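You operate a simulated robot arm through the tools that you are given. There is no shell and no other tool.

Carry out the task below with a simulated robot arm. There is one attempt and no reset: what you move stays moved.

## Task
Wipe the plate clean, then print the insole on the slide.
Fine: block back, drawer shut, switch on last. Set down upright: wiping block. What is to be rubbed or washed off counts as gone when no trace of it is left.

It is judged by the outcome, as a careful person would: the job done as asked, and still so three seconds after it is handed in. It fails if anything else is knocked over, pushed out of place, dropped, spilled or broken.

## Robot
A 6-joint arm with a two-finger gripper, fixed in place. Base frame: the origin is at the foot of the arm, x ahead of it, y to its left, z up. Units: mm, degrees, N and s.
Its first joint turns from -166.0 to 166.0 degrees. Payload 1.71 kg.
Tool frame: the origin (TCP) lies between the finger pads and is the grasp point; the fingertips stand 20 mm ahead of it; z points along the fingers, y is the line along which they close. Largest opening 96 mm; the body of the gripper starts 113 mm behind the TCP.
Orientation is told as [roll, pitch, yaw] about the base's x, y, z axes, in that order, counted from this pose: with the fingers straight down and closing along the base's y, the tool's x points along the base's -x, its y along +y and its z along -z.

## Interface
- The arm moves only by the tool servo_tool. Its argument "steps" is one flat list of numbers, 6 for each row, row after row: the shift along the base's x, y, z in mm, then the turn, a rotation vector about the base's x, y, z in degrees. In form: [x, y, z, wx, wy, wz, x, y, z, wx, wy, wz, ...]. A call has 1 to 20 rows; each row shifts and turns the commanded pose from where the row before left it. "gripper" is the closure, from 0 (fully open) to 1 (shut), set as the call begins (left out, the last holds). Each row takes 0.2 s and may step no farther than 50 mm and 8.6 degrees from the row before; otherwise, or with a gripper value out of range, the whole call is refused. A pose out of reach is approached as far as the arm can. The call stops where the force on the tool passes 90 N (or 10 N more than at its start, if that is more) or the arm is blocked; 0.2 s more then pass. The fingers move at their own pace (about 45 mm/s each) and stop on an object; they squeeze with about 33 N. The grip force told is the motor's: it shows also when the fingers shut on nothing. Time passes only in rows, and 0.2 s behind the last, so rows that do not move let the fingers close. The reply holds the time, the measured pose of the TCP, the force on the tool along the base axes, the opening and the grip force, in the units named above and with some noise, with the torque about the TCP (base axes, N m) and any sound that the robot's microphone picked up.
- Cameras (640 x 400 px; columns grow to the right, rows downward): "scene" is fixed at [49.9, -499.2, 1650.2]; the picture's right is [0.84, -0.54, 0.00], its down [-0.31, -0.48, -0.82] and it looks along [0.44, 0.69, -0.58] (base axes); focal length 374 px, centre (320, 200). "wrist" rides on the gripper at [66, 14, -145] in the tool frame; the picture's right is [-0.21, 0.98, 0.00], its down [-0.88, -0.18, -0.44] and it looks along [-0.43, -0.09, 0.90] (tool axes); focal length 275 px, centre (320, 200). There is no depth. A picture from a camera that has moved, and an enlarged one, comes with that camera's place and axes in the base frame and with its lens.
- capture(camera): a new picture of that camera. The clock stands still meanwhile.
- raise_lower(by): slides the trunk up (or, below 0, down) by that many mm; the arm rides with it, the base frame stays. It gives what a move gives, with no picture.
- zoom(camera, box): a new picture of the part [left, top, right, bottom] of that camera's present view, enlarged. The clock stands still meanwhile.
- close_job(): hands the job in; it is judged then, once.

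Nothing tells you positions but the pictures and the camera data. Unless the task says otherwise, let go and move clear before handing in.

The tools are called after "Request:" as a command line: name --argument value ..., lists and objects as JSON in quotes. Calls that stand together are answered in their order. servo_tool: Moves the arm, as the interface text tells. Its arguments: {"type":"object","properties":{"steps":{"type":"array","items":{"type":"number"}},"gripper":{"type":"number"}},"required":["steps"]} The other tools are called the same way: raise_lower (by) slides the trunk up or down; capture (camera) takes a picture; zoom (camera, box) takes an enlarged picture of a part of a camera's view; close_job () hands the job in.

At the start:

```text
time: 0.0
eef_pos: [472.2, 179.2, 1243.4]
ee_rot: [0.0, 0.0, 0.0]
contact_force: [0.2, -0.1, 0.6]
moment: [0.02, 0.02, 0.0]
finger_gap: 95.7
grip_force: 0.1
trunk travel left (down, up): [-175.0, 215.0]
```

scene: 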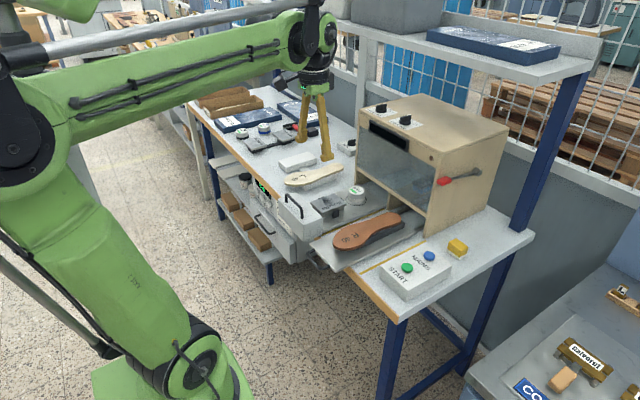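
wrist: 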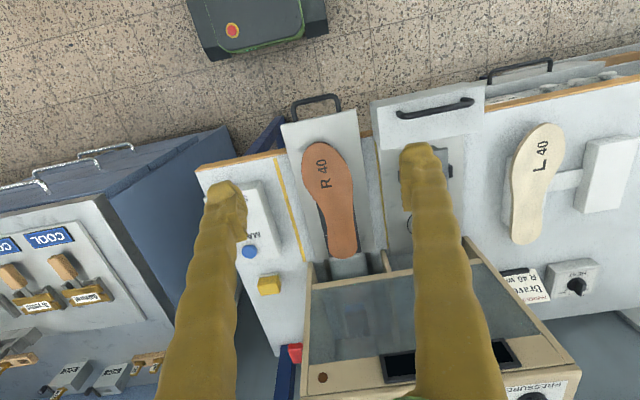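

I see a workbench with a printing/marking machine (a glass-fronted wooden box), a brown insole "R 40" on a pull-out slide, a drawer, a control box with green START and blue button, a yellow block, and a cabinet to the right with more blocks. I'll look closer before moving.

Request:
zoom --camera "scene" --box '[260, 80, 540, 310]'

Request:
zoom --camera "scene" --box '[460, 230, 640, 400]'

Request:
zoom --camera "wrist" --box '[180, 80, 500, 400]'

Request:
zoom --camera "wrist" --box '[0, 200, 200, 400]'

Request:
zoom --camera "wrist" --box '[440, 60, 640, 400]'

Request:
zoom --camera "scene" --box '[180, 60, 380, 280]'

```text
1.74 times, centred on (400, 195) of scene
camera zoom: at [49.9, -499.2, 1650.2], right [0.84, -0.54, 0.0], down [-0.31, -0.48, -0.82], along [0.44, 0.69, -0.58], focal length 650 px, centre (181, 209)
```

zoom: 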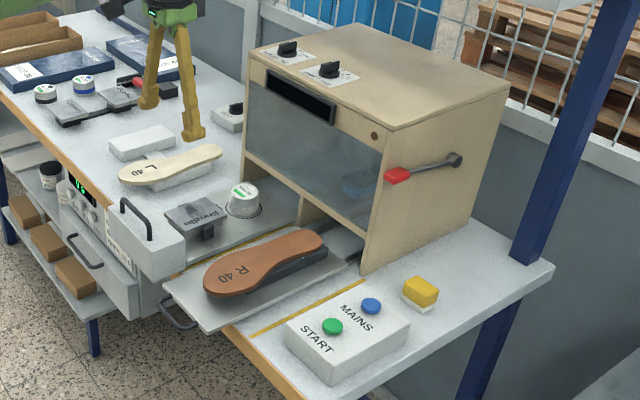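

```text
2.35 times, centred on (550, 315) of scene
camera zoom: at [49.9, -499.2, 1650.2], right [0.84, -0.54, 0.0], down [-0.31, -0.48, -0.82], along [0.44, 0.69, -0.58], focal length 879 px, centre (-221, -71)
```

zoom: 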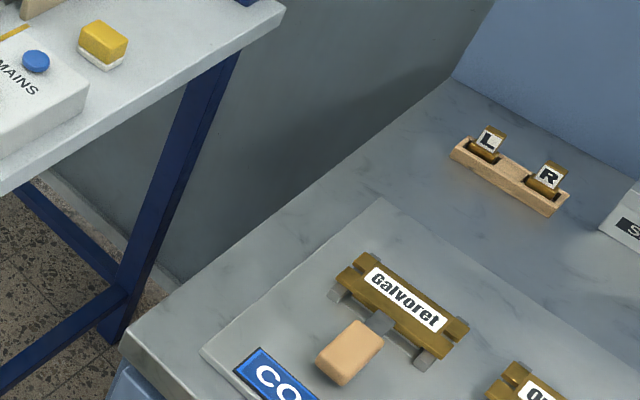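

```text
1.25 times, centred on (340, 240) of wrist
camera zoom: at [406.1, 193.3, 1388.6], right [0.21, 0.98, 0.0], down [0.88, -0.18, 0.44], along [0.43, -0.09, -0.9], focal length 344 px, centre (295, 150)
```

zoom: 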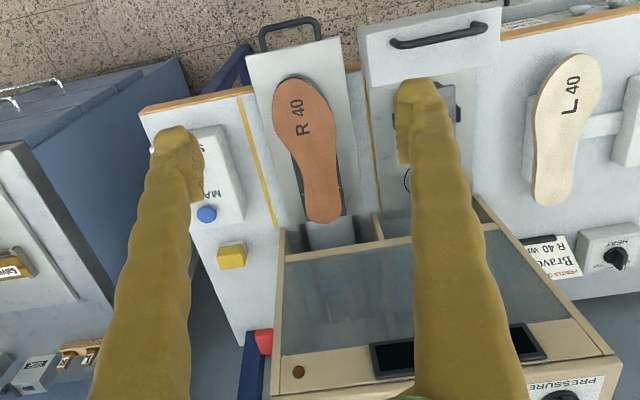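

```text
2.00 times, centred on (100, 300) of wrist
camera zoom: at [406.1, 193.3, 1388.6], right [0.21, 0.98, 0.0], down [0.88, -0.18, 0.44], along [0.43, -0.09, -0.9], focal length 551 px, centre (760, 0)
```

zoom: 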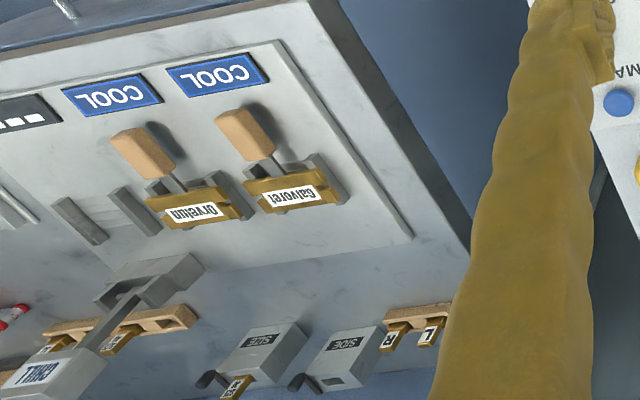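

```text
1.18 times, centred on (540, 230) of wrist
camera zoom: at [406.1, 193.3, 1388.6], right [0.21, 0.98, 0.0], down [0.88, -0.18, 0.44], along [0.43, -0.09, -0.9], focal length 324 px, centre (61, 165)
```

zoom: 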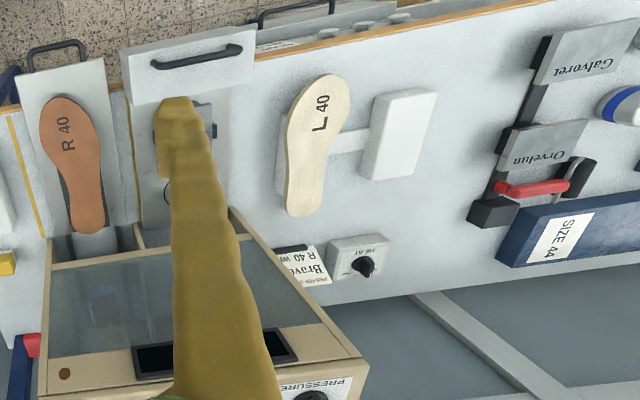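

```text
1.82 times, centred on (280, 170) of scene
camera zoom: at [49.9, -499.2, 1650.2], right [0.84, -0.54, 0.0], down [-0.31, -0.48, -0.82], along [0.44, 0.69, -0.58], focal length 679 px, centre (393, 254)
```

zoom: 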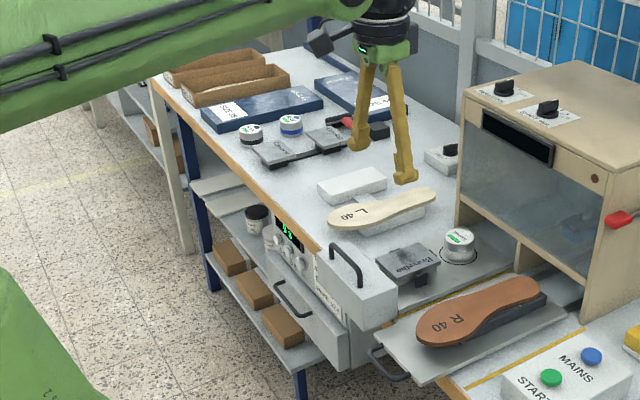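

The blue MAINS button triangulates to about (715, -19, 920) and the yellow block with a white base to about (834, -20, 896). I'll shift the arm sideways, well above everything, to get an unobstructed look at the drawer and plate.

Request:
servo_tool --steps '[-20, -40, 0, 0, 0, 0, -20, -40, 0, 0, 0, 0, -20, -40, 0, 0, 0, 0, -20, -40, 0, 0, 0, 0]'

Request:
capture --camera "wrist"

Request:
zoom --camera "wrist" --box '[320, 80, 640, 400]'

Request:
capture --camera "scene"

```text
time: 1.0
eef_pos: [364.3, 18.1, 1252.4]
ee_rot: [-0.1, -1.3, 0.1]
contact_force: [0.0, 0.2, -0.8]
moment: [0.02, 0.02, 0.01]
finger_gap: 95.8
grip_force: 0.0
trunk travel left (down, up): [-175.0, 215.0]
```

```text
taken
camera wrist: at [293.5, 32.6, 1395.6], right [0.2, 0.98, 0.0], down [0.87, -0.18, 0.46], along [0.45, -0.09, -0.89], focal length 275 px, centre (320, 200)
```

wrist: 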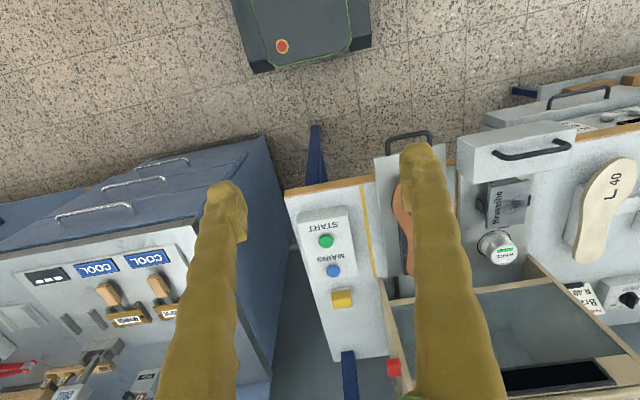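

```text
1.25 times, centred on (480, 240) of wrist
camera zoom: at [293.5, 32.6, 1395.6], right [0.2, 0.98, 0.0], down [0.87, -0.18, 0.46], along [0.45, -0.09, -0.89], focal length 344 px, centre (120, 150)
```

zoom: 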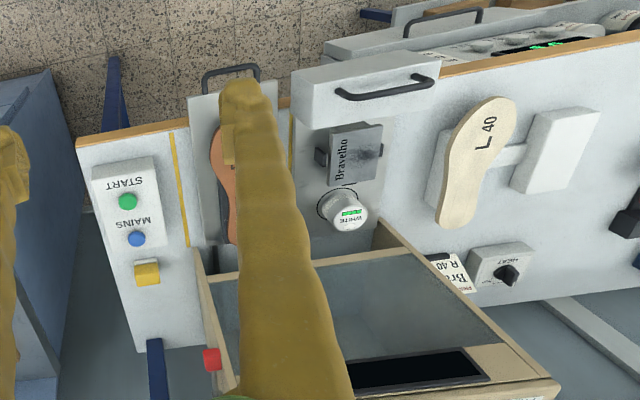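

```text
taken
```

scene: 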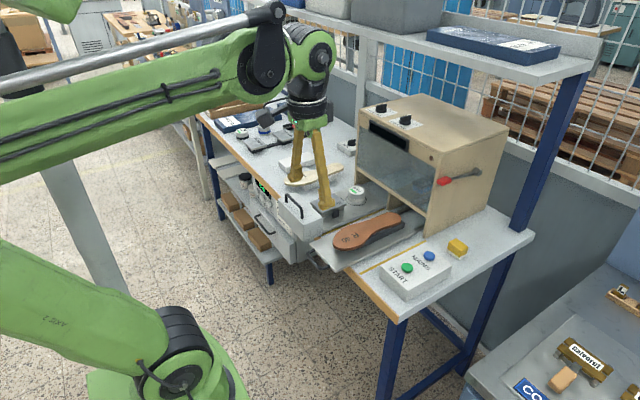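

The plate ("Bravelho") with smears sits in the drawer alongside a cup labelled WHITE. I'll let the arm settle and move for a closer view of the plate.

Request:
servo_tool --steps '[0, 0, 0, 0, 0, 0, 0, 0, 0, 0, 0, 0]'

Request:
zoom --camera "wrist" --box '[440, 110, 600, 280]'

Request:
zoom --camera "wrist" --box '[270, 180, 400, 330]'

Request:
zoom --camera "wrist" --box '[540, 240, 640, 340]'

Request:
zoom --camera "scene" --box '[340, 80, 520, 200]'

```text
time: 1.6
eef_pos: [370.0, 19.1, 1250.1]
ee_rot: [-0.1, -0.9, 0.1]
contact_force: [0.1, 0.6, -0.1]
moment: [0.0, 0.03, 0.02]
finger_gap: 96.2
grip_force: 0.1
trunk travel left (down, up): [-175.0, 215.0]
```

```text
2.35 times, centred on (520, 195) of wrist
camera zoom: at [301.5, 33.2, 1394.3], right [0.21, 0.98, 0.0], down [0.87, -0.18, 0.46], along [0.45, -0.09, -0.89], focal length 648 px, centre (-151, 212)
```

zoom: 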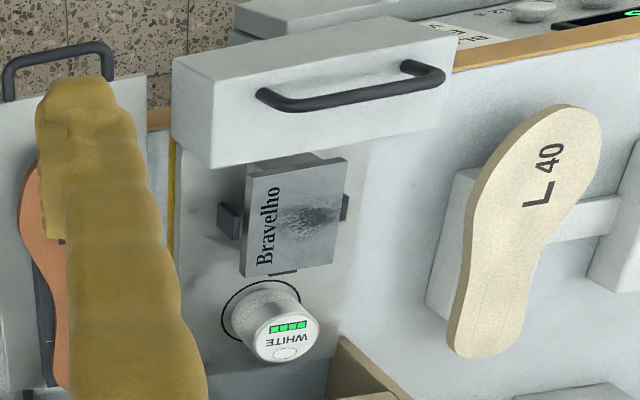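

```text
2.67 times, centred on (335, 255) of wrist
camera zoom: at [301.5, 33.2, 1394.3], right [0.21, 0.98, 0.0], down [0.87, -0.18, 0.46], along [0.45, -0.09, -0.89], focal length 734 px, centre (280, 53)
```

zoom: 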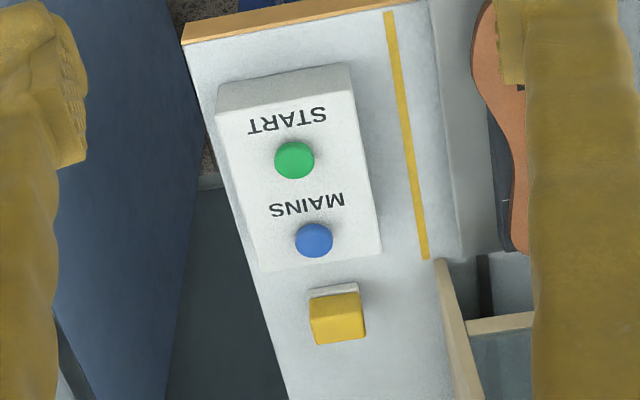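

```text
4.00 times, centred on (590, 290) of wrist
camera zoom: at [301.5, 33.2, 1394.3], right [0.21, 0.98, 0.0], down [0.87, -0.18, 0.46], along [0.45, -0.09, -0.89], focal length 1101 px, centre (-760, -160)
```

zoom: 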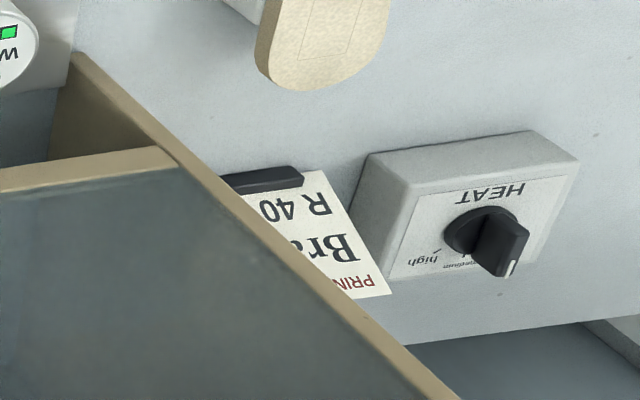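

```text
3.33 times, centred on (430, 140) of scene
camera zoom: at [49.9, -499.2, 1650.2], right [0.84, -0.54, 0.0], down [-0.31, -0.48, -0.82], along [0.44, 0.69, -0.58], focal length 1246 px, centre (-47, 400)
```

zoom: 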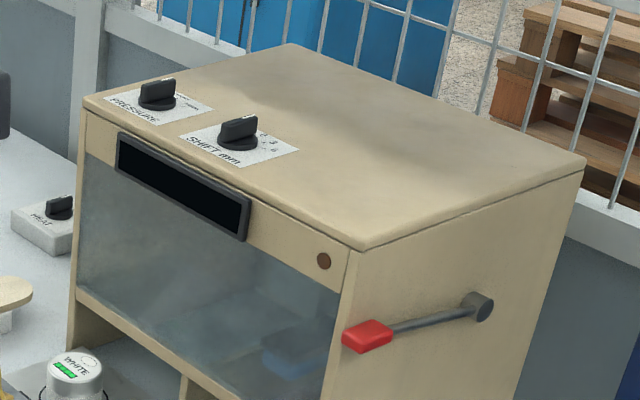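

The card beside the machine reads "PRINT… Brav… R 40…", and there are HEAT, PRESSURE and SHIFT dials. I want to read the card and dials before acting, so I'll move over to the left side.

Request:
servo_tool --steps '[10, 45, 0, 0, 0, 0, 10, 45, 0, 0, 0, 0, 10, 45, 0, 0, 0, 0, 10, 45, 0, 0, 0, 0, 10, 45, 0, 0, 0, 0, 10, 45, 0, 0, 0, 0, 10, 45, 0, 0, 0, 0, 10, 45, 0, 0, 0, 0, 10, 45, 0, 0, 0, 0, 10, 40, 0, 0, 0, 0, 0, 0, 0, 0, 0, 0, 0, 0, 0, 0, 0, 0]'

Request:
capture --camera "wrist"

Request:
capture --camera "scene"

```text
time: 4.2
eef_pos: [474.1, 465.6, 1249.8]
ee_rot: [0.0, -0.8, 0.1]
contact_force: [-0.1, -0.1, 0.3]
moment: [0.0, -0.01, -0.01]
finger_gap: 96.0
grip_force: 0.1
trunk travel left (down, up): [-175.0, 215.0]
```

```text
taken
camera wrist: at [406.9, 480.5, 1393.1], right [0.21, 0.98, 0.0], down [0.87, -0.18, 0.46], along [0.45, -0.09, -0.89], focal length 275 px, centre (320, 200)
```

wrist: 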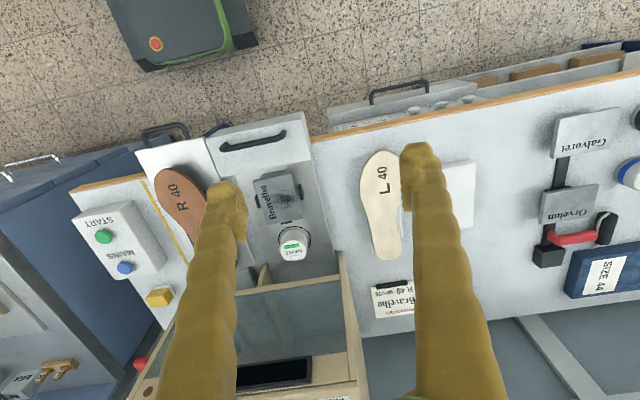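

```text
taken
```

scene: 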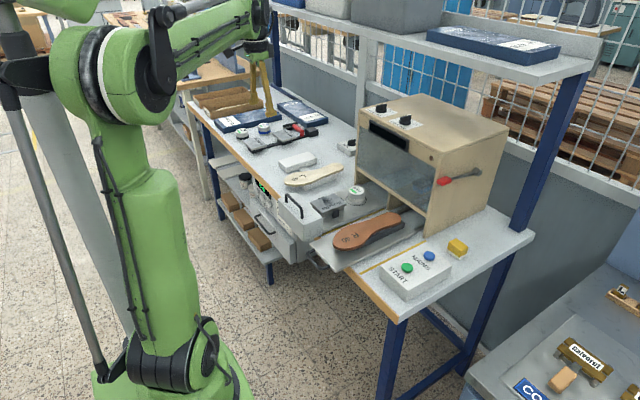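

The plate and card are now in view. I'll zoom into each to read them.

Request:
zoom --camera "wrist" --box '[355, 265, 425, 325]'

Request:
zoom --camera "wrist" --box '[230, 110, 330, 280]'

Request:
zoom --camera "scene" --box '[270, 140, 410, 290]'

Request:
zoom --camera "scene" --box '[355, 90, 425, 140]'

Request:
zoom --camera "scene" --box '[180, 130, 320, 270]'

```text
6.67 times, centred on (390, 295) of wrist
camera zoom: at [406.9, 480.5, 1393.1], right [0.21, 0.98, 0.0], down [0.87, -0.18, 0.46], along [0.45, -0.09, -0.89], focal length 1835 px, centre (-147, -433)
```

zoom: 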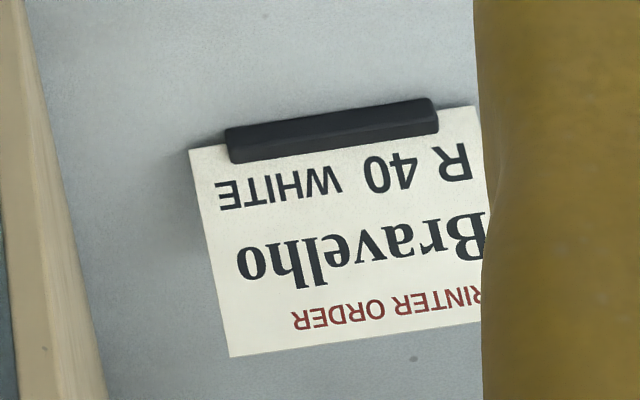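

```text
2.35 times, centred on (280, 195) of wrist
camera zoom: at [406.9, 480.5, 1393.1], right [0.21, 0.98, 0.0], down [0.87, -0.18, 0.46], along [0.45, -0.09, -0.89], focal length 648 px, centre (414, 212)
```

zoom: 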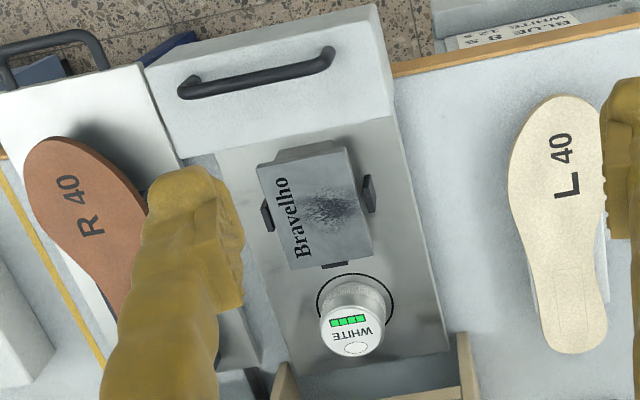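

```text
2.67 times, centred on (340, 215) of scene
camera zoom: at [49.9, -499.2, 1650.2], right [0.84, -0.54, 0.0], down [-0.31, -0.48, -0.82], along [0.44, 0.69, -0.58], focal length 996 px, centre (267, 160)
```

zoom: 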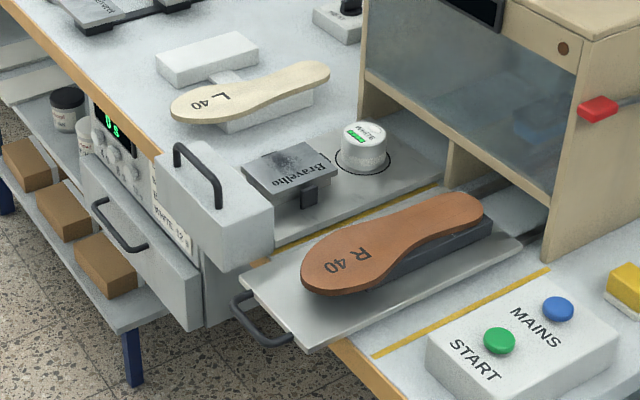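

```text
8.00 times, centred on (390, 115) of scene
camera zoom: at [49.9, -499.2, 1650.2], right [0.84, -0.54, 0.0], down [-0.31, -0.48, -0.82], along [0.44, 0.69, -0.58], focal length 2989 px, centre (-240, 880)
```

zoom: 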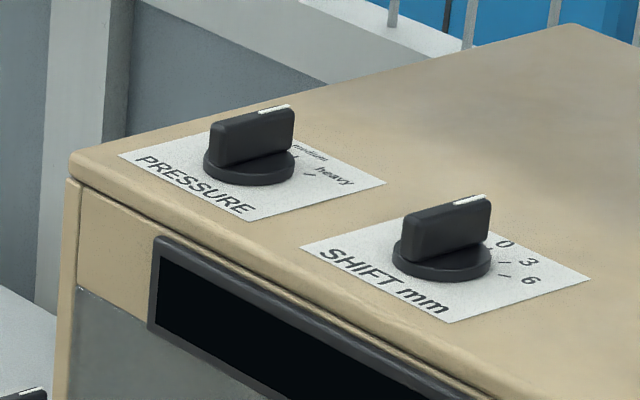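

```text
2.86 times, centred on (250, 200) of scene
camera zoom: at [49.9, -499.2, 1650.2], right [0.84, -0.54, 0.0], down [-0.31, -0.48, -0.82], along [0.44, 0.69, -0.58], focal length 1068 px, centre (520, 200)
```

zoom: 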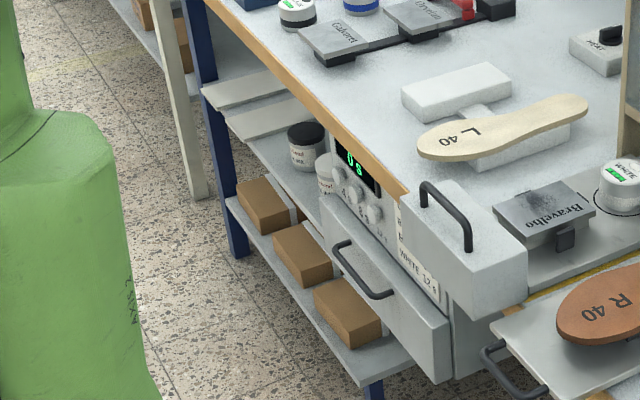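

The printer order card says "Bravelho / R 40 / WHITE", which matches what's loaded: plate Bravelho at about (627, 352, 910), R 40 insole on the slide, white cup. The yellow felt-bottomed block is the wiper, so I'll go over to it for a close view.

Request:
servo_tool --steps '[15, -45, 0, 0, 0, 0, 15, -45, 0, 0, 0, 0, 15, -45, 0, 0, 0, 0, 15, -45, 0, 0, 0, 0, 15, -45, 0, 0, 0, 0, 15, -45, 0, 0, 0, 0, 15, -45, 0, 0, 0, 0, 15, -45, 0, 0, 0, 0, 15, -45, 0, 0, 0, 0, 15, -45, 0, 0, 0, 0, 15, -35, 0, 0, 0, 0, 0, 0, 0, 0, 0, 0, 0, 0, 0, 0, 0, 0]'

Request:
capture --camera "wrist"

Request:
capture --camera "scene"

```text
time: 7.0
eef_pos: [638.2, -22.0, 1249.8]
ee_rot: [0.1, -0.7, 0.1]
contact_force: [0.7, -0.1, 0.6]
moment: [0.0, 0.04, 0.02]
finger_gap: 95.9
grip_force: 0.0
trunk travel left (down, up): [-175.0, 215.0]
```

```text
taken
camera wrist: at [570.8, -6.8, 1393.3], right [0.2, 0.98, 0.0], down [0.87, -0.18, 0.46], along [0.45, -0.09, -0.89], focal length 275 px, centre (320, 200)
```

wrist: 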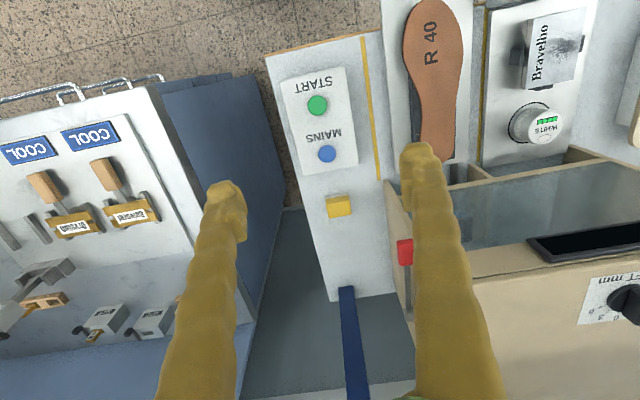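

```text
taken
```

scene: 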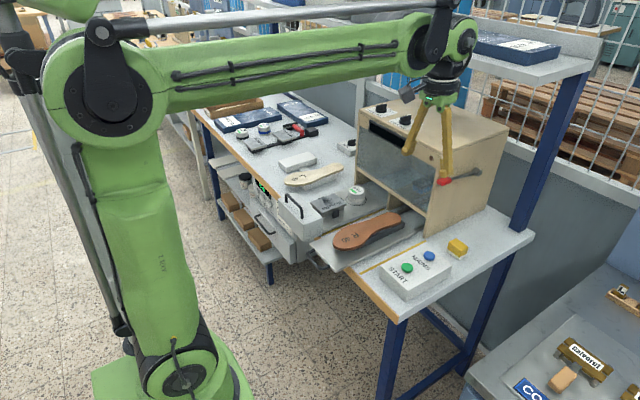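

The block, buttons and lever are clearly laid out below. The arm shows a small offset from the command, so I'll let it settle and check while zooming in on the block.

Request:
servo_tool --steps '[0, 0, 0, 0, 0, 0, 0, 0, 0, 0, 0, 0, 0, 0, 0, 0, 0, 0, 0, 0, 0, 0, 0, 0, 0, 0, 0, 0, 0, 0]'

Request:
zoom --camera "wrist" --box '[280, 60, 400, 240]'

Request:
zoom --camera "wrist" --box '[360, 0, 640, 200]'

Request:
zoom --camera "wrist" --box '[560, 240, 640, 340]'

```text
time: 8.2
eef_pos: [639.6, -21.4, 1248.7]
ee_rot: [0.0, -0.8, 0.0]
contact_force: [1.3, -0.5, -0.3]
moment: [-0.01, 0.0, 0.03]
finger_gap: 96.0
grip_force: 0.0
trunk travel left (down, up): [-175.0, 215.0]
```

```text
2.22 times, centred on (340, 150) of wrist
camera zoom: at [570.9, -6.5, 1393.3], right [0.21, 0.98, 0.0], down [0.87, -0.18, 0.46], along [0.45, -0.09, -0.89], focal length 612 px, centre (276, 311)
```

zoom: 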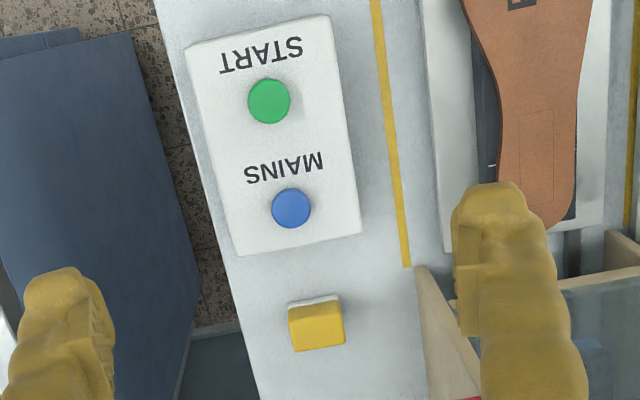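

```text
2.00 times, centred on (500, 100) of wrist
camera zoom: at [570.9, -6.5, 1393.3], right [0.21, 0.98, 0.0], down [0.87, -0.18, 0.46], along [0.45, -0.09, -0.89], focal length 551 px, centre (-40, 400)
```

zoom: 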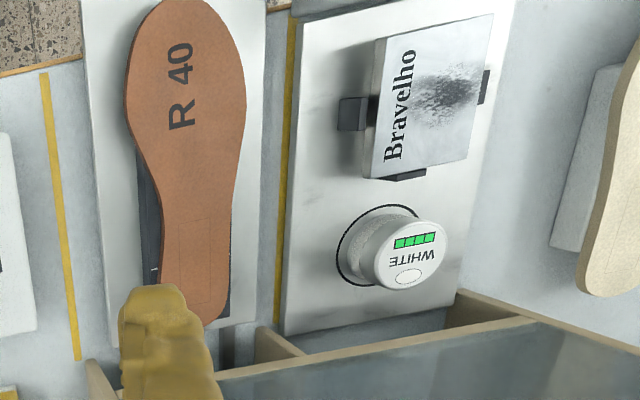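

```text
4.00 times, centred on (600, 290) of wrist
camera zoom: at [570.9, -6.5, 1393.3], right [0.21, 0.98, 0.0], down [0.87, -0.18, 0.46], along [0.45, -0.09, -0.89], focal length 1101 px, centre (-800, -160)
```

zoom: 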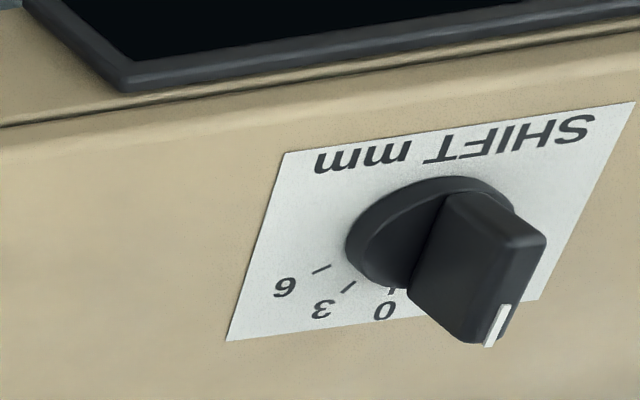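

The block is about 46 mm wide at roughly (843, -22), top near z≈905. I'll descend toward it for a closer measurement.

Request:
servo_tool --steps '[20, 0, -24, 0, 0, 0, 20, 0, -24, 0, 0, 0, 20, 0, -24, 0, 0, 0, 20, 0, -24, 0, 0, 0, 20, 0, -24, 0, 0, 0, 0, 0, 0, 0, 0, 0, 0, 0, 0, 0, 0, 0]'

Request:
capture --camera "wrist"

Request:
zoom --camera "wrist" --box '[230, 130, 430, 255]'

Request:
zoom --camera "scene" --box '[380, 150, 540, 300]'

```text
time: 9.8
eef_pos: [738.4, -22.7, 1129.0]
ee_rot: [0.0, -0.8, 0.0]
contact_force: [-0.3, 1.3, 0.6]
moment: [-0.01, 0.02, 0.02]
finger_gap: 95.7
grip_force: 0.1
trunk travel left (down, up): [-175.0, 215.0]
```

```text
taken
camera wrist: at [670.8, -7.6, 1272.6], right [0.21, 0.98, 0.0], down [0.87, -0.18, 0.46], along [0.45, -0.09, -0.89], focal length 275 px, centre (320, 200)
```

wrist: 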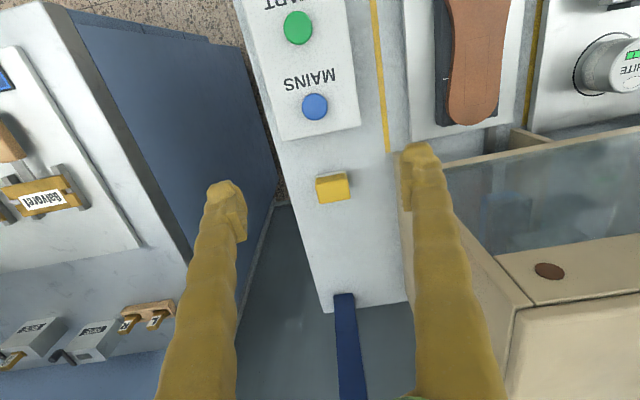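

```text
3.20 times, centred on (330, 192) of wrist
camera zoom: at [670.8, -7.6, 1272.6], right [0.21, 0.98, 0.0], down [0.87, -0.18, 0.46], along [0.45, -0.09, -0.89], focal length 881 px, centre (288, 224)
```

zoom: 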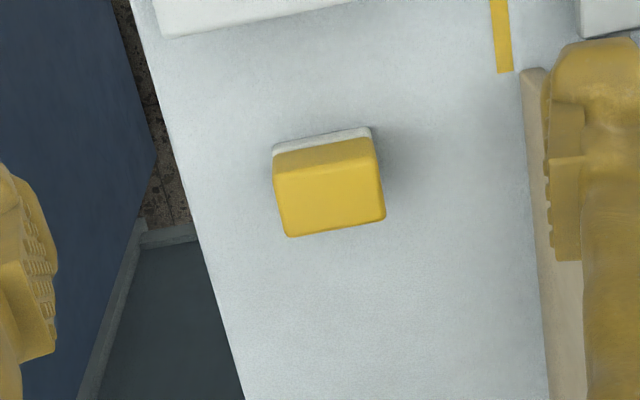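

```text
2.67 times, centred on (460, 225) of scene
camera zoom: at [49.9, -499.2, 1650.2], right [0.84, -0.54, 0.0], down [-0.31, -0.48, -0.82], along [0.44, 0.69, -0.58], focal length 996 px, centre (-53, 133)
```

zoom: 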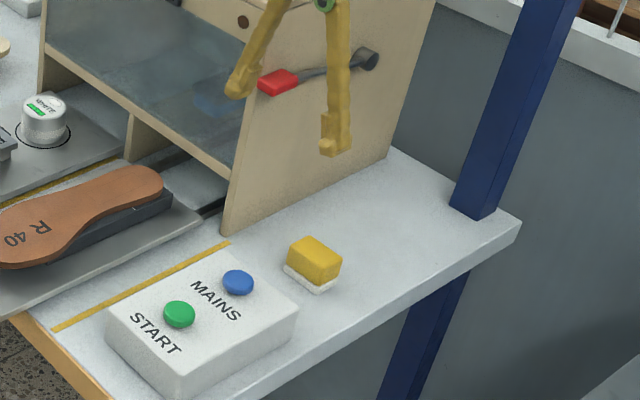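

The block's top face spans about x 832–863, y −46…+1 (30 × 46 mm), aligned with the base axes. I'll narrow the fingers, centre over it, and descend partway, staying clear of the red lever at y≈48–68.

Request:
servo_tool --steps '[35, 0, 0, 0, 0, 0, 35, 0, 0, 0, 0, 0, 38, 0, 0, 0, 0, 0, 0, 0, -40, 0, 0, 0, 0, 0, -40, 0, 0, 0, 0, 0, -40, 0, 0, 0, 0, 0, -30, 0, 0, 0, 0, 0, 0, 0, 0, 0, 0, 0, 0, 0, 0, 0]' --gripper 0.2

Request:
capture --camera "wrist"

Request:
zoom --camera "scene" --box '[380, 150, 540, 300]'

```text
time: 11.8
eef_pos: [848.9, -17.2, 979.9]
ee_rot: [0.1, -0.8, 0.0]
contact_force: [0.4, -0.4, 0.1]
moment: [-0.02, -0.01, -0.01]
finger_gap: 76.9
grip_force: 0.1
trunk travel left (down, up): [-175.0, 215.0]
```

```text
taken
camera wrist: at [779.7, -3.0, 1123.6], right [0.21, 0.98, 0.0], down [0.87, -0.18, 0.46], along [0.45, -0.09, -0.89], focal length 275 px, centre (320, 200)
```

wrist: 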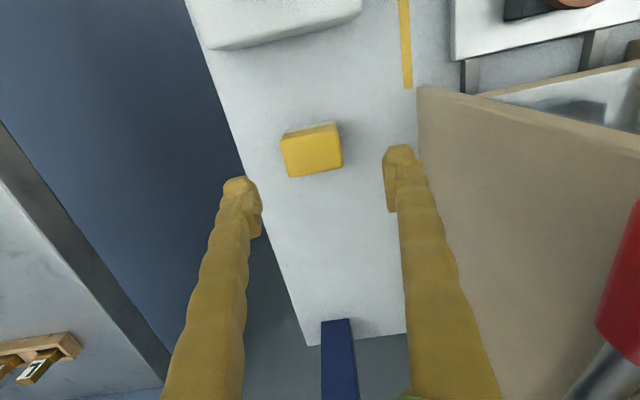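

```text
2.67 times, centred on (460, 225) of scene
camera zoom: at [49.9, -499.2, 1650.2], right [0.84, -0.54, 0.0], down [-0.31, -0.48, -0.82], along [0.44, 0.69, -0.58], focal length 996 px, centre (-53, 133)
```

zoom: 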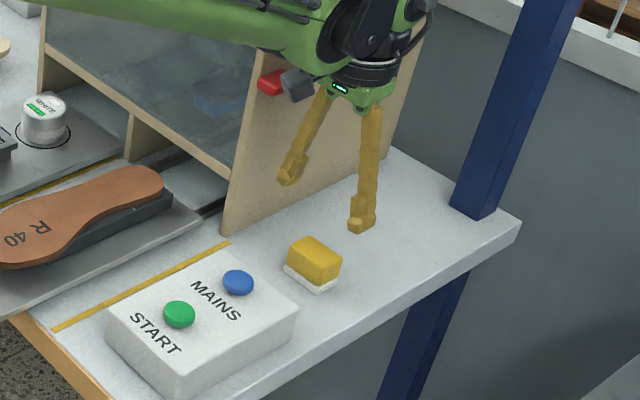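

The block sits between the fingers at about (848, −23), and I'm at y −17. I'll zoom for a precise measurement before going down.

Request:
zoom --camera "wrist" --box '[220, 80, 420, 240]'

Request:
zoom --camera "scene" --box '[425, 180, 505, 270]'

```text
2.50 times, centred on (320, 160) of wrist
camera zoom: at [779.7, -3.0, 1123.6], right [0.21, 0.98, 0.0], down [0.87, -0.18, 0.46], along [0.45, -0.09, -0.89], focal length 688 px, centre (320, 300)
```

zoom: 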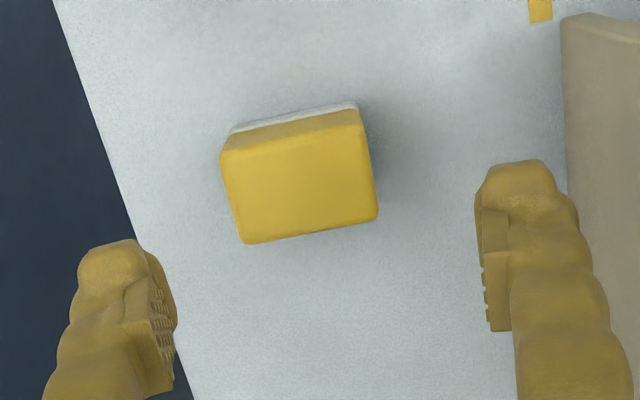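

```text
4.44 times, centred on (465, 225) of scene
camera zoom: at [49.9, -499.2, 1650.2], right [0.84, -0.54, 0.0], down [-0.31, -0.48, -0.82], along [0.44, 0.69, -0.58], focal length 1661 px, centre (-324, 89)
```

zoom: 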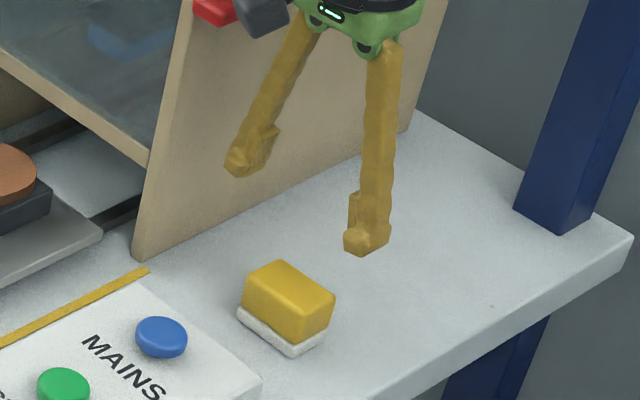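

Block top z≈900, bench z≈866; I'll shift to y≈−23 and descend so fingertips stop just above the bench.

Request:
servo_tool --steps '[0, -6, 0, 0, 0, 0, 0, 0, -25, 0, 0, 0, 0, 0, -25, 0, 0, 0, 0, 0, -20, 0, 0, 0, 0, 0, -10, 0, 0, 0, 0, 0, 0, 0, 0, 0, 0, 0, 0, 0, 0, 0]'

Request:
capture --camera "wrist"

Request:
zoom --camera "scene" --box '[425, 180, 505, 270]'

```text
time: 13.4
eef_pos: [844.0, -26.5, 899.0]
ee_rot: [0.0, -0.9, 0.0]
contact_force: [-0.9, 0.2, -1.0]
moment: [0.01, -0.02, 0.01]
finger_gap: 76.6
grip_force: 0.0
trunk travel left (down, up): [-175.0, 215.0]
```

```text
taken
camera wrist: at [777.7, -13.0, 1043.4], right [0.21, 0.98, 0.0], down [0.87, -0.18, 0.46], along [0.45, -0.09, -0.89], focal length 275 px, centre (320, 200)
```

wrist: 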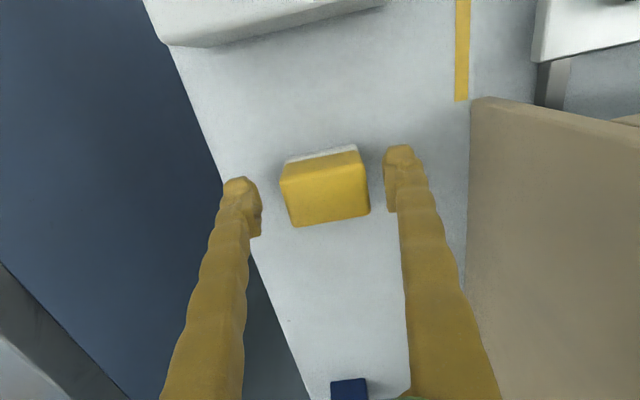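

```text
4.44 times, centred on (465, 225) of scene
camera zoom: at [49.9, -499.2, 1650.2], right [0.84, -0.54, 0.0], down [-0.31, -0.48, -0.82], along [0.44, 0.69, -0.58], focal length 1661 px, centre (-324, 89)
```

zoom: 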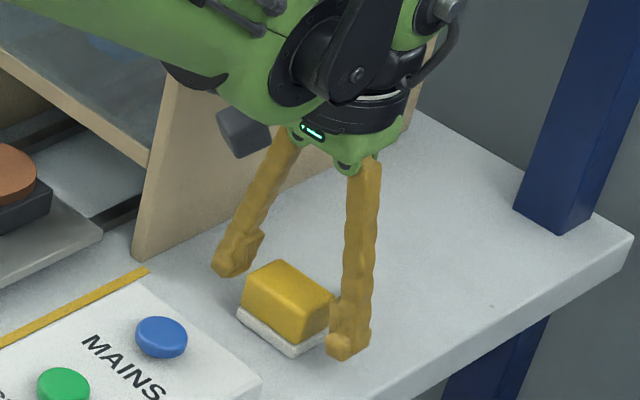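

Fingers straddle the block; I'll nudge +4 x, +3 y, −5 z, then close the gripper.

Request:
servo_tool --steps '[4, 3, 0, 0, 0, 0, 0, 0, -5, 0, 0, 0, 0, 0, 0, 0, 0, 0, 0, 0, 0, 0, 0, 0]'

Request:
servo_tool --steps '[0, 0, 0, 0, 0, 0, 0, 0, 0, 0, 0, 0, 0, 0, 0, 0, 0, 0, 0, 0, 0, 0, 0, 0]' --gripper 0.6

Request:
capture --camera "wrist"

Request:
zoom --camera "scene" --box '[425, 180, 505, 270]'

```text
time: 14.4
eef_pos: [849.5, -24.6, 895.7]
ee_rot: [0.0, -0.7, 0.0]
contact_force: [-0.3, 0.3, 0.2]
moment: [-0.02, 0.0, -0.01]
finger_gap: 76.7
grip_force: 0.2
trunk travel left (down, up): [-175.0, 215.0]
```

```text
time: 15.4
eef_pos: [850.8, -24.2, 895.9]
ee_rot: [0.0, -0.8, 0.0]
contact_force: [-0.2, 0.1, 0.6]
moment: [-0.02, 0.0, 0.07]
finger_gap: 48.9
grip_force: 33.2
trunk travel left (down, up): [-175.0, 215.0]
```

```text
taken
camera wrist: at [782.6, -10.2, 1039.0], right [0.21, 0.98, 0.0], down [0.87, -0.18, 0.46], along [0.45, -0.09, -0.89], focal length 275 px, centre (320, 200)
```

wrist: 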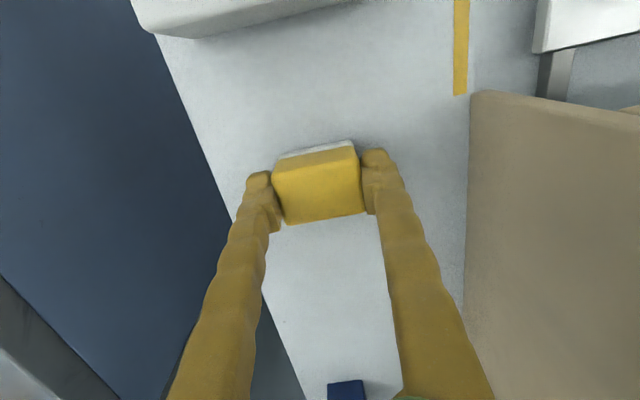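

```text
4.44 times, centred on (465, 225) of scene
camera zoom: at [49.9, -499.2, 1650.2], right [0.84, -0.54, 0.0], down [-0.31, -0.48, -0.82], along [0.44, 0.69, -0.58], focal length 1661 px, centre (-324, 89)
```

zoom: 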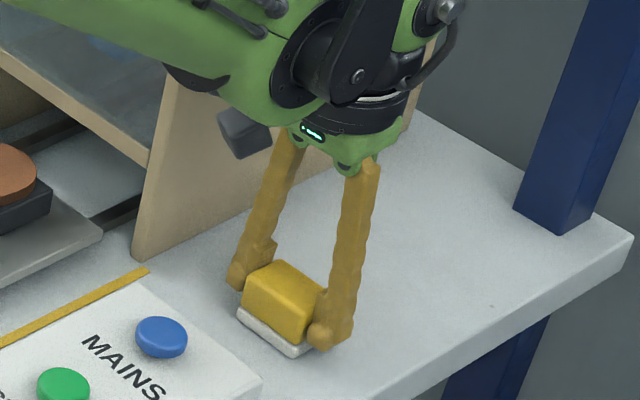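

Block is gripped (gap 48.9 mm, 33 N) at TCP (850.8, −24.2, 895.9), which I'll remember as its home. Next: lift straight up, retreat in −x, then move over toward the plate.

Request:
servo_tool --steps '[0, 0, 20, 0, 0, 0, 0, 0, 40, 0, 0, 0, 0, 0, 45, 0, 0, 0, 0, 0, 10, 0, 0, 0, -45, 0, 0, 0, 0, 0, -45, 0, 0, 0, 0, 0, -45, 0, 0, 0, 0, 0, -45, 0, 0, 0, 0, 0, -45, 0, 0, 0, 0, 0, -45, 0, 0, 0, 0, 0, 0, 45, 0, 0, 0, 0, 0, 45, 0, 0, 0, 0, 0, 45, 0, 0, 0, 0, 0, 45, 0, 0, 0, 0, 0, 45, 0, 0, 0, 0, 0, 45, 0, 0, 0, 0, 0, 45, 0, 0, 0, 0, -20, 45, 0, 0, 0, 0, -20, 15, 0, 0, 0, 0, 0, 0, 0, 0, 0, 0]'

Request:
capture --camera "wrist"

Request:
capture --camera "scene"

```text
time: 19.6
eef_pos: [537.6, 349.8, 1010.5]
ee_rot: [-0.1, -0.7, -0.1]
contact_force: [0.7, 0.9, -0.7]
moment: [-0.01, -0.03, -0.02]
finger_gap: 48.9
grip_force: 33.7
trunk travel left (down, up): [-175.0, 215.0]
```

```text
taken
camera wrist: at [469.5, 363.6, 1154.5], right [0.21, 0.98, 0.0], down [0.87, -0.18, 0.46], along [0.45, -0.09, -0.89], focal length 275 px, centre (320, 200)
```

wrist: 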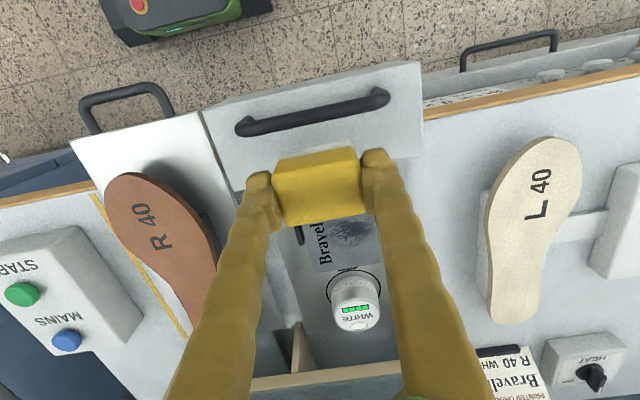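

```text
taken
```

scene: 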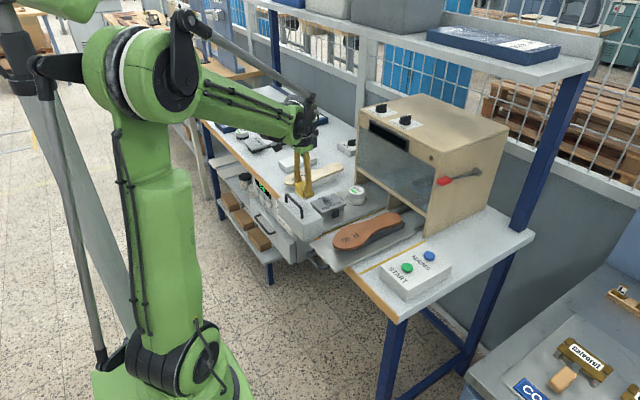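

The block hides part of the plate, so I'll shift sideways to look at the plate beside the fingers.

Request:
servo_tool --steps '[0, -45, 0, 0, 0, 0, 0, -45, 0, 0, 0, 0, 0, -45, 0, 0, 0, 0, 0, -15, 0, 0, 0, 0, 0, 0, 0, 0, 0, 0]'

Request:
capture --camera "wrist"

Request:
zoom --camera "wrist" --box '[400, 80, 600, 280]'

Request:
zoom --camera "scene" --box '[280, 170, 420, 280]'

```text
time: 20.8
eef_pos: [540.5, 200.6, 1011.9]
ee_rot: [-0.1, -0.8, 0.0]
contact_force: [-0.3, -1.1, -1.0]
moment: [0.05, 0.01, -0.02]
finger_gap: 48.8
grip_force: 33.3
trunk travel left (down, up): [-175.0, 215.0]
```

```text
taken
camera wrist: at [473.2, 215.4, 1155.0], right [0.21, 0.98, 0.0], down [0.87, -0.18, 0.46], along [0.45, -0.09, -0.89], focal length 275 px, centre (320, 200)
```

wrist: 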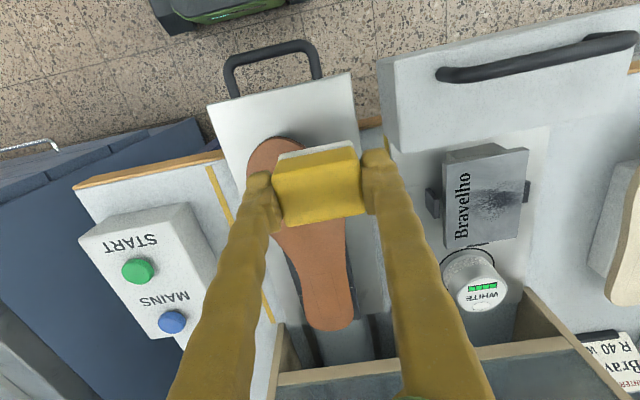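

```text
2.00 times, centred on (500, 180) of wrist
camera zoom: at [473.2, 215.4, 1155.0], right [0.21, 0.98, 0.0], down [0.87, -0.18, 0.46], along [0.45, -0.09, -0.89], focal length 551 px, centre (-40, 240)
```

zoom: 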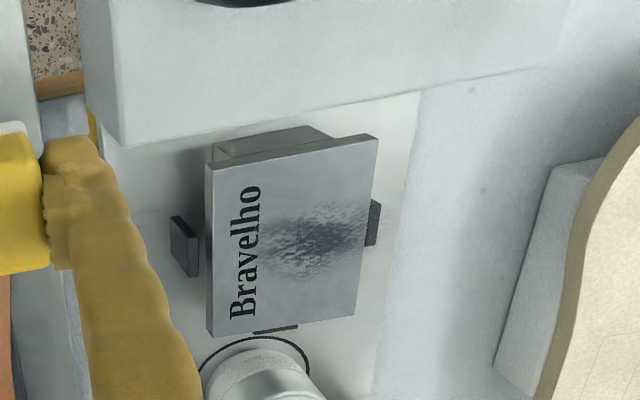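

```text
3.64 times, centred on (350, 225) of scene
camera zoom: at [49.9, -499.2, 1650.2], right [0.84, -0.54, 0.0], down [-0.31, -0.48, -0.82], along [0.44, 0.69, -0.58], focal length 1359 px, centre (211, 109)
```

zoom: 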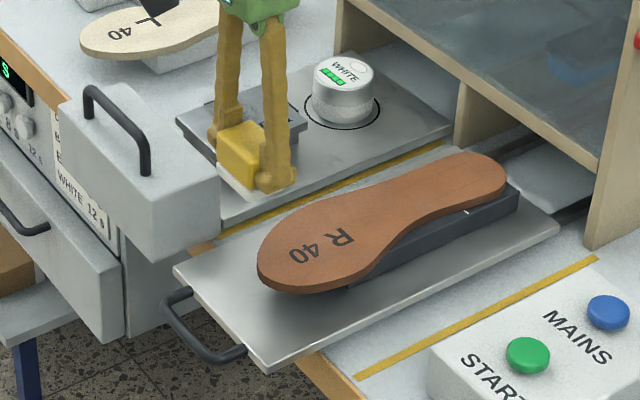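

The plate's top face spans roughly x 584–687, y 312–389 at z≈908, with the smear on its central/right part; "Bravelho" itself is the plate's engraving. I'll bring the block above the plate and go down gently until the felt touches.

Request:
servo_tool --steps '[0, 40, 0, 0, 0, 0, 0, 40, 0, 0, 0, 0, 0, 40, 0, 0, 0, 0, 0, 30, 0, 0, 0, 0, 30, 0, 0, 0, 0, 0, 30, 0, 0, 0, 0, 0, 26, 0, 0, 0, 0, 0, 0, 0, -25, 0, 0, 0, 0, 0, -25, 0, 0, 0, 0, 0, 0, 0, 0, 0, 0, 0, 0, 0, 0, 0]'

Request:
capture --camera "wrist"

Request:
zoom --camera "scene" --box '[270, 140, 410, 260]'

```text
time: 23.2
eef_pos: [628.4, 349.7, 958.6]
ee_rot: [0.0, -0.8, 0.1]
contact_force: [-0.9, -0.4, -0.5]
moment: [-0.01, -0.01, 0.0]
finger_gap: 48.9
grip_force: 32.5
trunk travel left (down, up): [-175.0, 215.0]
```

```text
taken
camera wrist: at [560.0, 364.8, 1103.1], right [0.2, 0.98, 0.0], down [0.87, -0.18, 0.46], along [0.45, -0.09, -0.89], focal length 275 px, centre (320, 200)
```

wrist: 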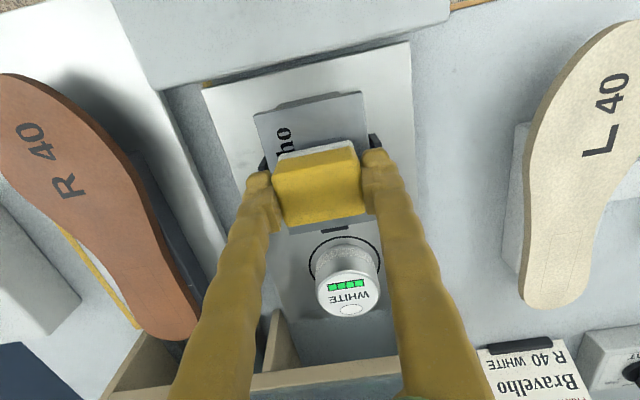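

```text
3.33 times, centred on (340, 200) of scene
camera zoom: at [49.9, -499.2, 1650.2], right [0.84, -0.54, 0.0], down [-0.31, -0.48, -0.82], along [0.44, 0.69, -0.58], focal length 1246 px, centre (253, 200)
```

zoom: 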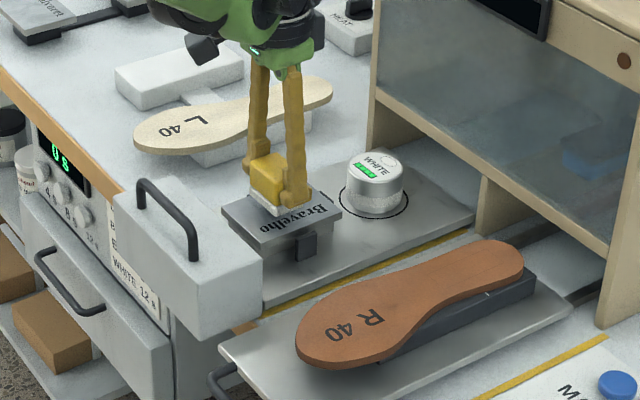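

Aligned above the plate (front edge x≈584, y 313–389 confirmed). Descending in small steps with force checks.

Request:
servo_tool --steps '[0, 0, -6, 0, 0, 0, 0, 0, -4, 0, 0, 0, 0, 0, 0, 0, 0, 0]'

Request:
servo_tool --steps '[0, 0, -3, 0, 0, 0, 0, 0, 0, 0, 0, 0]'

Request:
servo_tool --steps '[0, 0, -2, 0, 0, 0, 0, 0, 0, 0, 0, 0]'

```text
time: 24.0
eef_pos: [626.9, 351.2, 948.7]
ee_rot: [0.0, -0.8, 0.2]
contact_force: [0.3, 0.0, -0.3]
moment: [0.01, 0.0, 0.01]
finger_gap: 48.9
grip_force: 33.0
trunk travel left (down, up): [-175.0, 215.0]
```

```text
time: 24.6
eef_pos: [626.5, 350.5, 947.1]
ee_rot: [-0.1, -0.8, 0.1]
contact_force: [0.7, 0.5, 2.1]
moment: [-0.06, 0.02, -0.02]
finger_gap: 48.6
grip_force: 32.8
trunk travel left (down, up): [-175.0, 215.0]
```

```text
time: 25.2
eef_pos: [625.5, 349.8, 947.3]
ee_rot: [0.1, -0.9, 0.0]
contact_force: [1.6, 5.9, 35.2]
moment: [0.07, 0.09, 0.0]
finger_gap: 48.7
grip_force: 33.2
trunk travel left (down, up): [-175.0, 215.0]
```

Felt contacted at TCP z≈947 (35 N now, a bit firm). I'll ease off 1 mm and stroke sideways (y) only, since the drawer runs along x.

Request:
servo_tool --steps '[0, 0, 1, 0, 0, 0, 0, 8, 0, 0, 0, 0, 0, 9, 0, 0, 0, 0, 0, 9, 0, 0, 0, 0, 0, 0, 0, 0, 0, 0]'

Request:
servo_tool --steps '[0, -10, 0, 0, 0, 0, 0, -10, 0, 0, 0, 0, 0, -10, 0, 0, 0, 0, 0, -10, 0, 0, 0, 0, 0, -12, 0, 0, 0, 0, 0, 0, 0, 0, 0, 0]'

Request:
servo_tool --steps '[0, 10, 0, 0, 0, 0, 0, 10, 0, 0, 0, 0, 0, 10, 0, 0, 0, 0, 0, 10, 0, 0, 0, 0, 0, 12, 0, 0, 0, 0, 0, 0, 0, 0, 0, 0]'

Request:
capture --camera "wrist"

Request:
zoom --camera "scene" --box '[270, 140, 410, 260]'

```text
time: 26.4
eef_pos: [626.8, 374.8, 946.1]
ee_rot: [0.1, -0.9, -0.1]
contact_force: [-1.9, -6.0, 27.1]
moment: [-0.33, 0.15, 0.01]
finger_gap: 48.8
grip_force: 32.9
trunk travel left (down, up): [-175.0, 215.0]
```

```text
time: 27.8
eef_pos: [627.4, 323.1, 946.9]
ee_rot: [0.0, -0.8, 0.1]
contact_force: [-1.1, 1.2, 12.6]
moment: [0.13, 0.13, 0.0]
finger_gap: 49.0
grip_force: 33.3
trunk travel left (down, up): [-175.0, 215.0]
```

```text
time: 29.2
eef_pos: [626.5, 376.9, 945.6]
ee_rot: [0.1, -0.8, 0.1]
contact_force: [-0.1, -3.6, 21.2]
moment: [-0.27, 0.12, -0.01]
finger_gap: 49.0
grip_force: 32.8
trunk travel left (down, up): [-175.0, 215.0]
```

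```text
taken
camera wrist: at [558.9, 391.0, 1090.0], right [0.2, 0.98, 0.0], down [0.87, -0.18, 0.46], along [0.45, -0.09, -0.89], focal length 275 px, centre (320, 200)
```

wrist: 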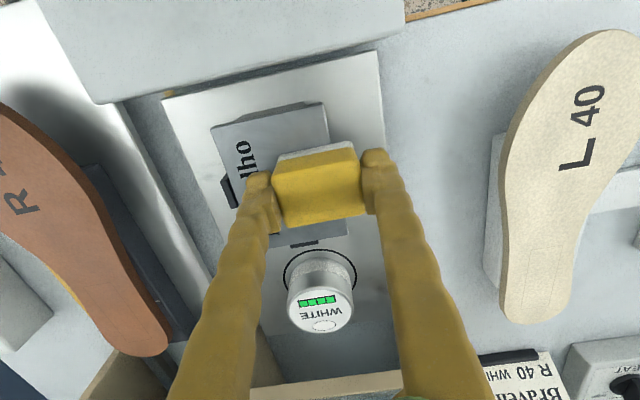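

```text
3.33 times, centred on (340, 200) of scene
camera zoom: at [49.9, -499.2, 1650.2], right [0.84, -0.54, 0.0], down [-0.31, -0.48, -0.82], along [0.44, 0.69, -0.58], focal length 1246 px, centre (253, 200)
```

zoom: 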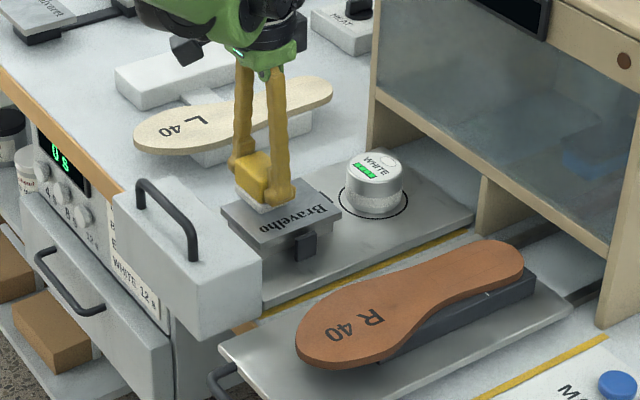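

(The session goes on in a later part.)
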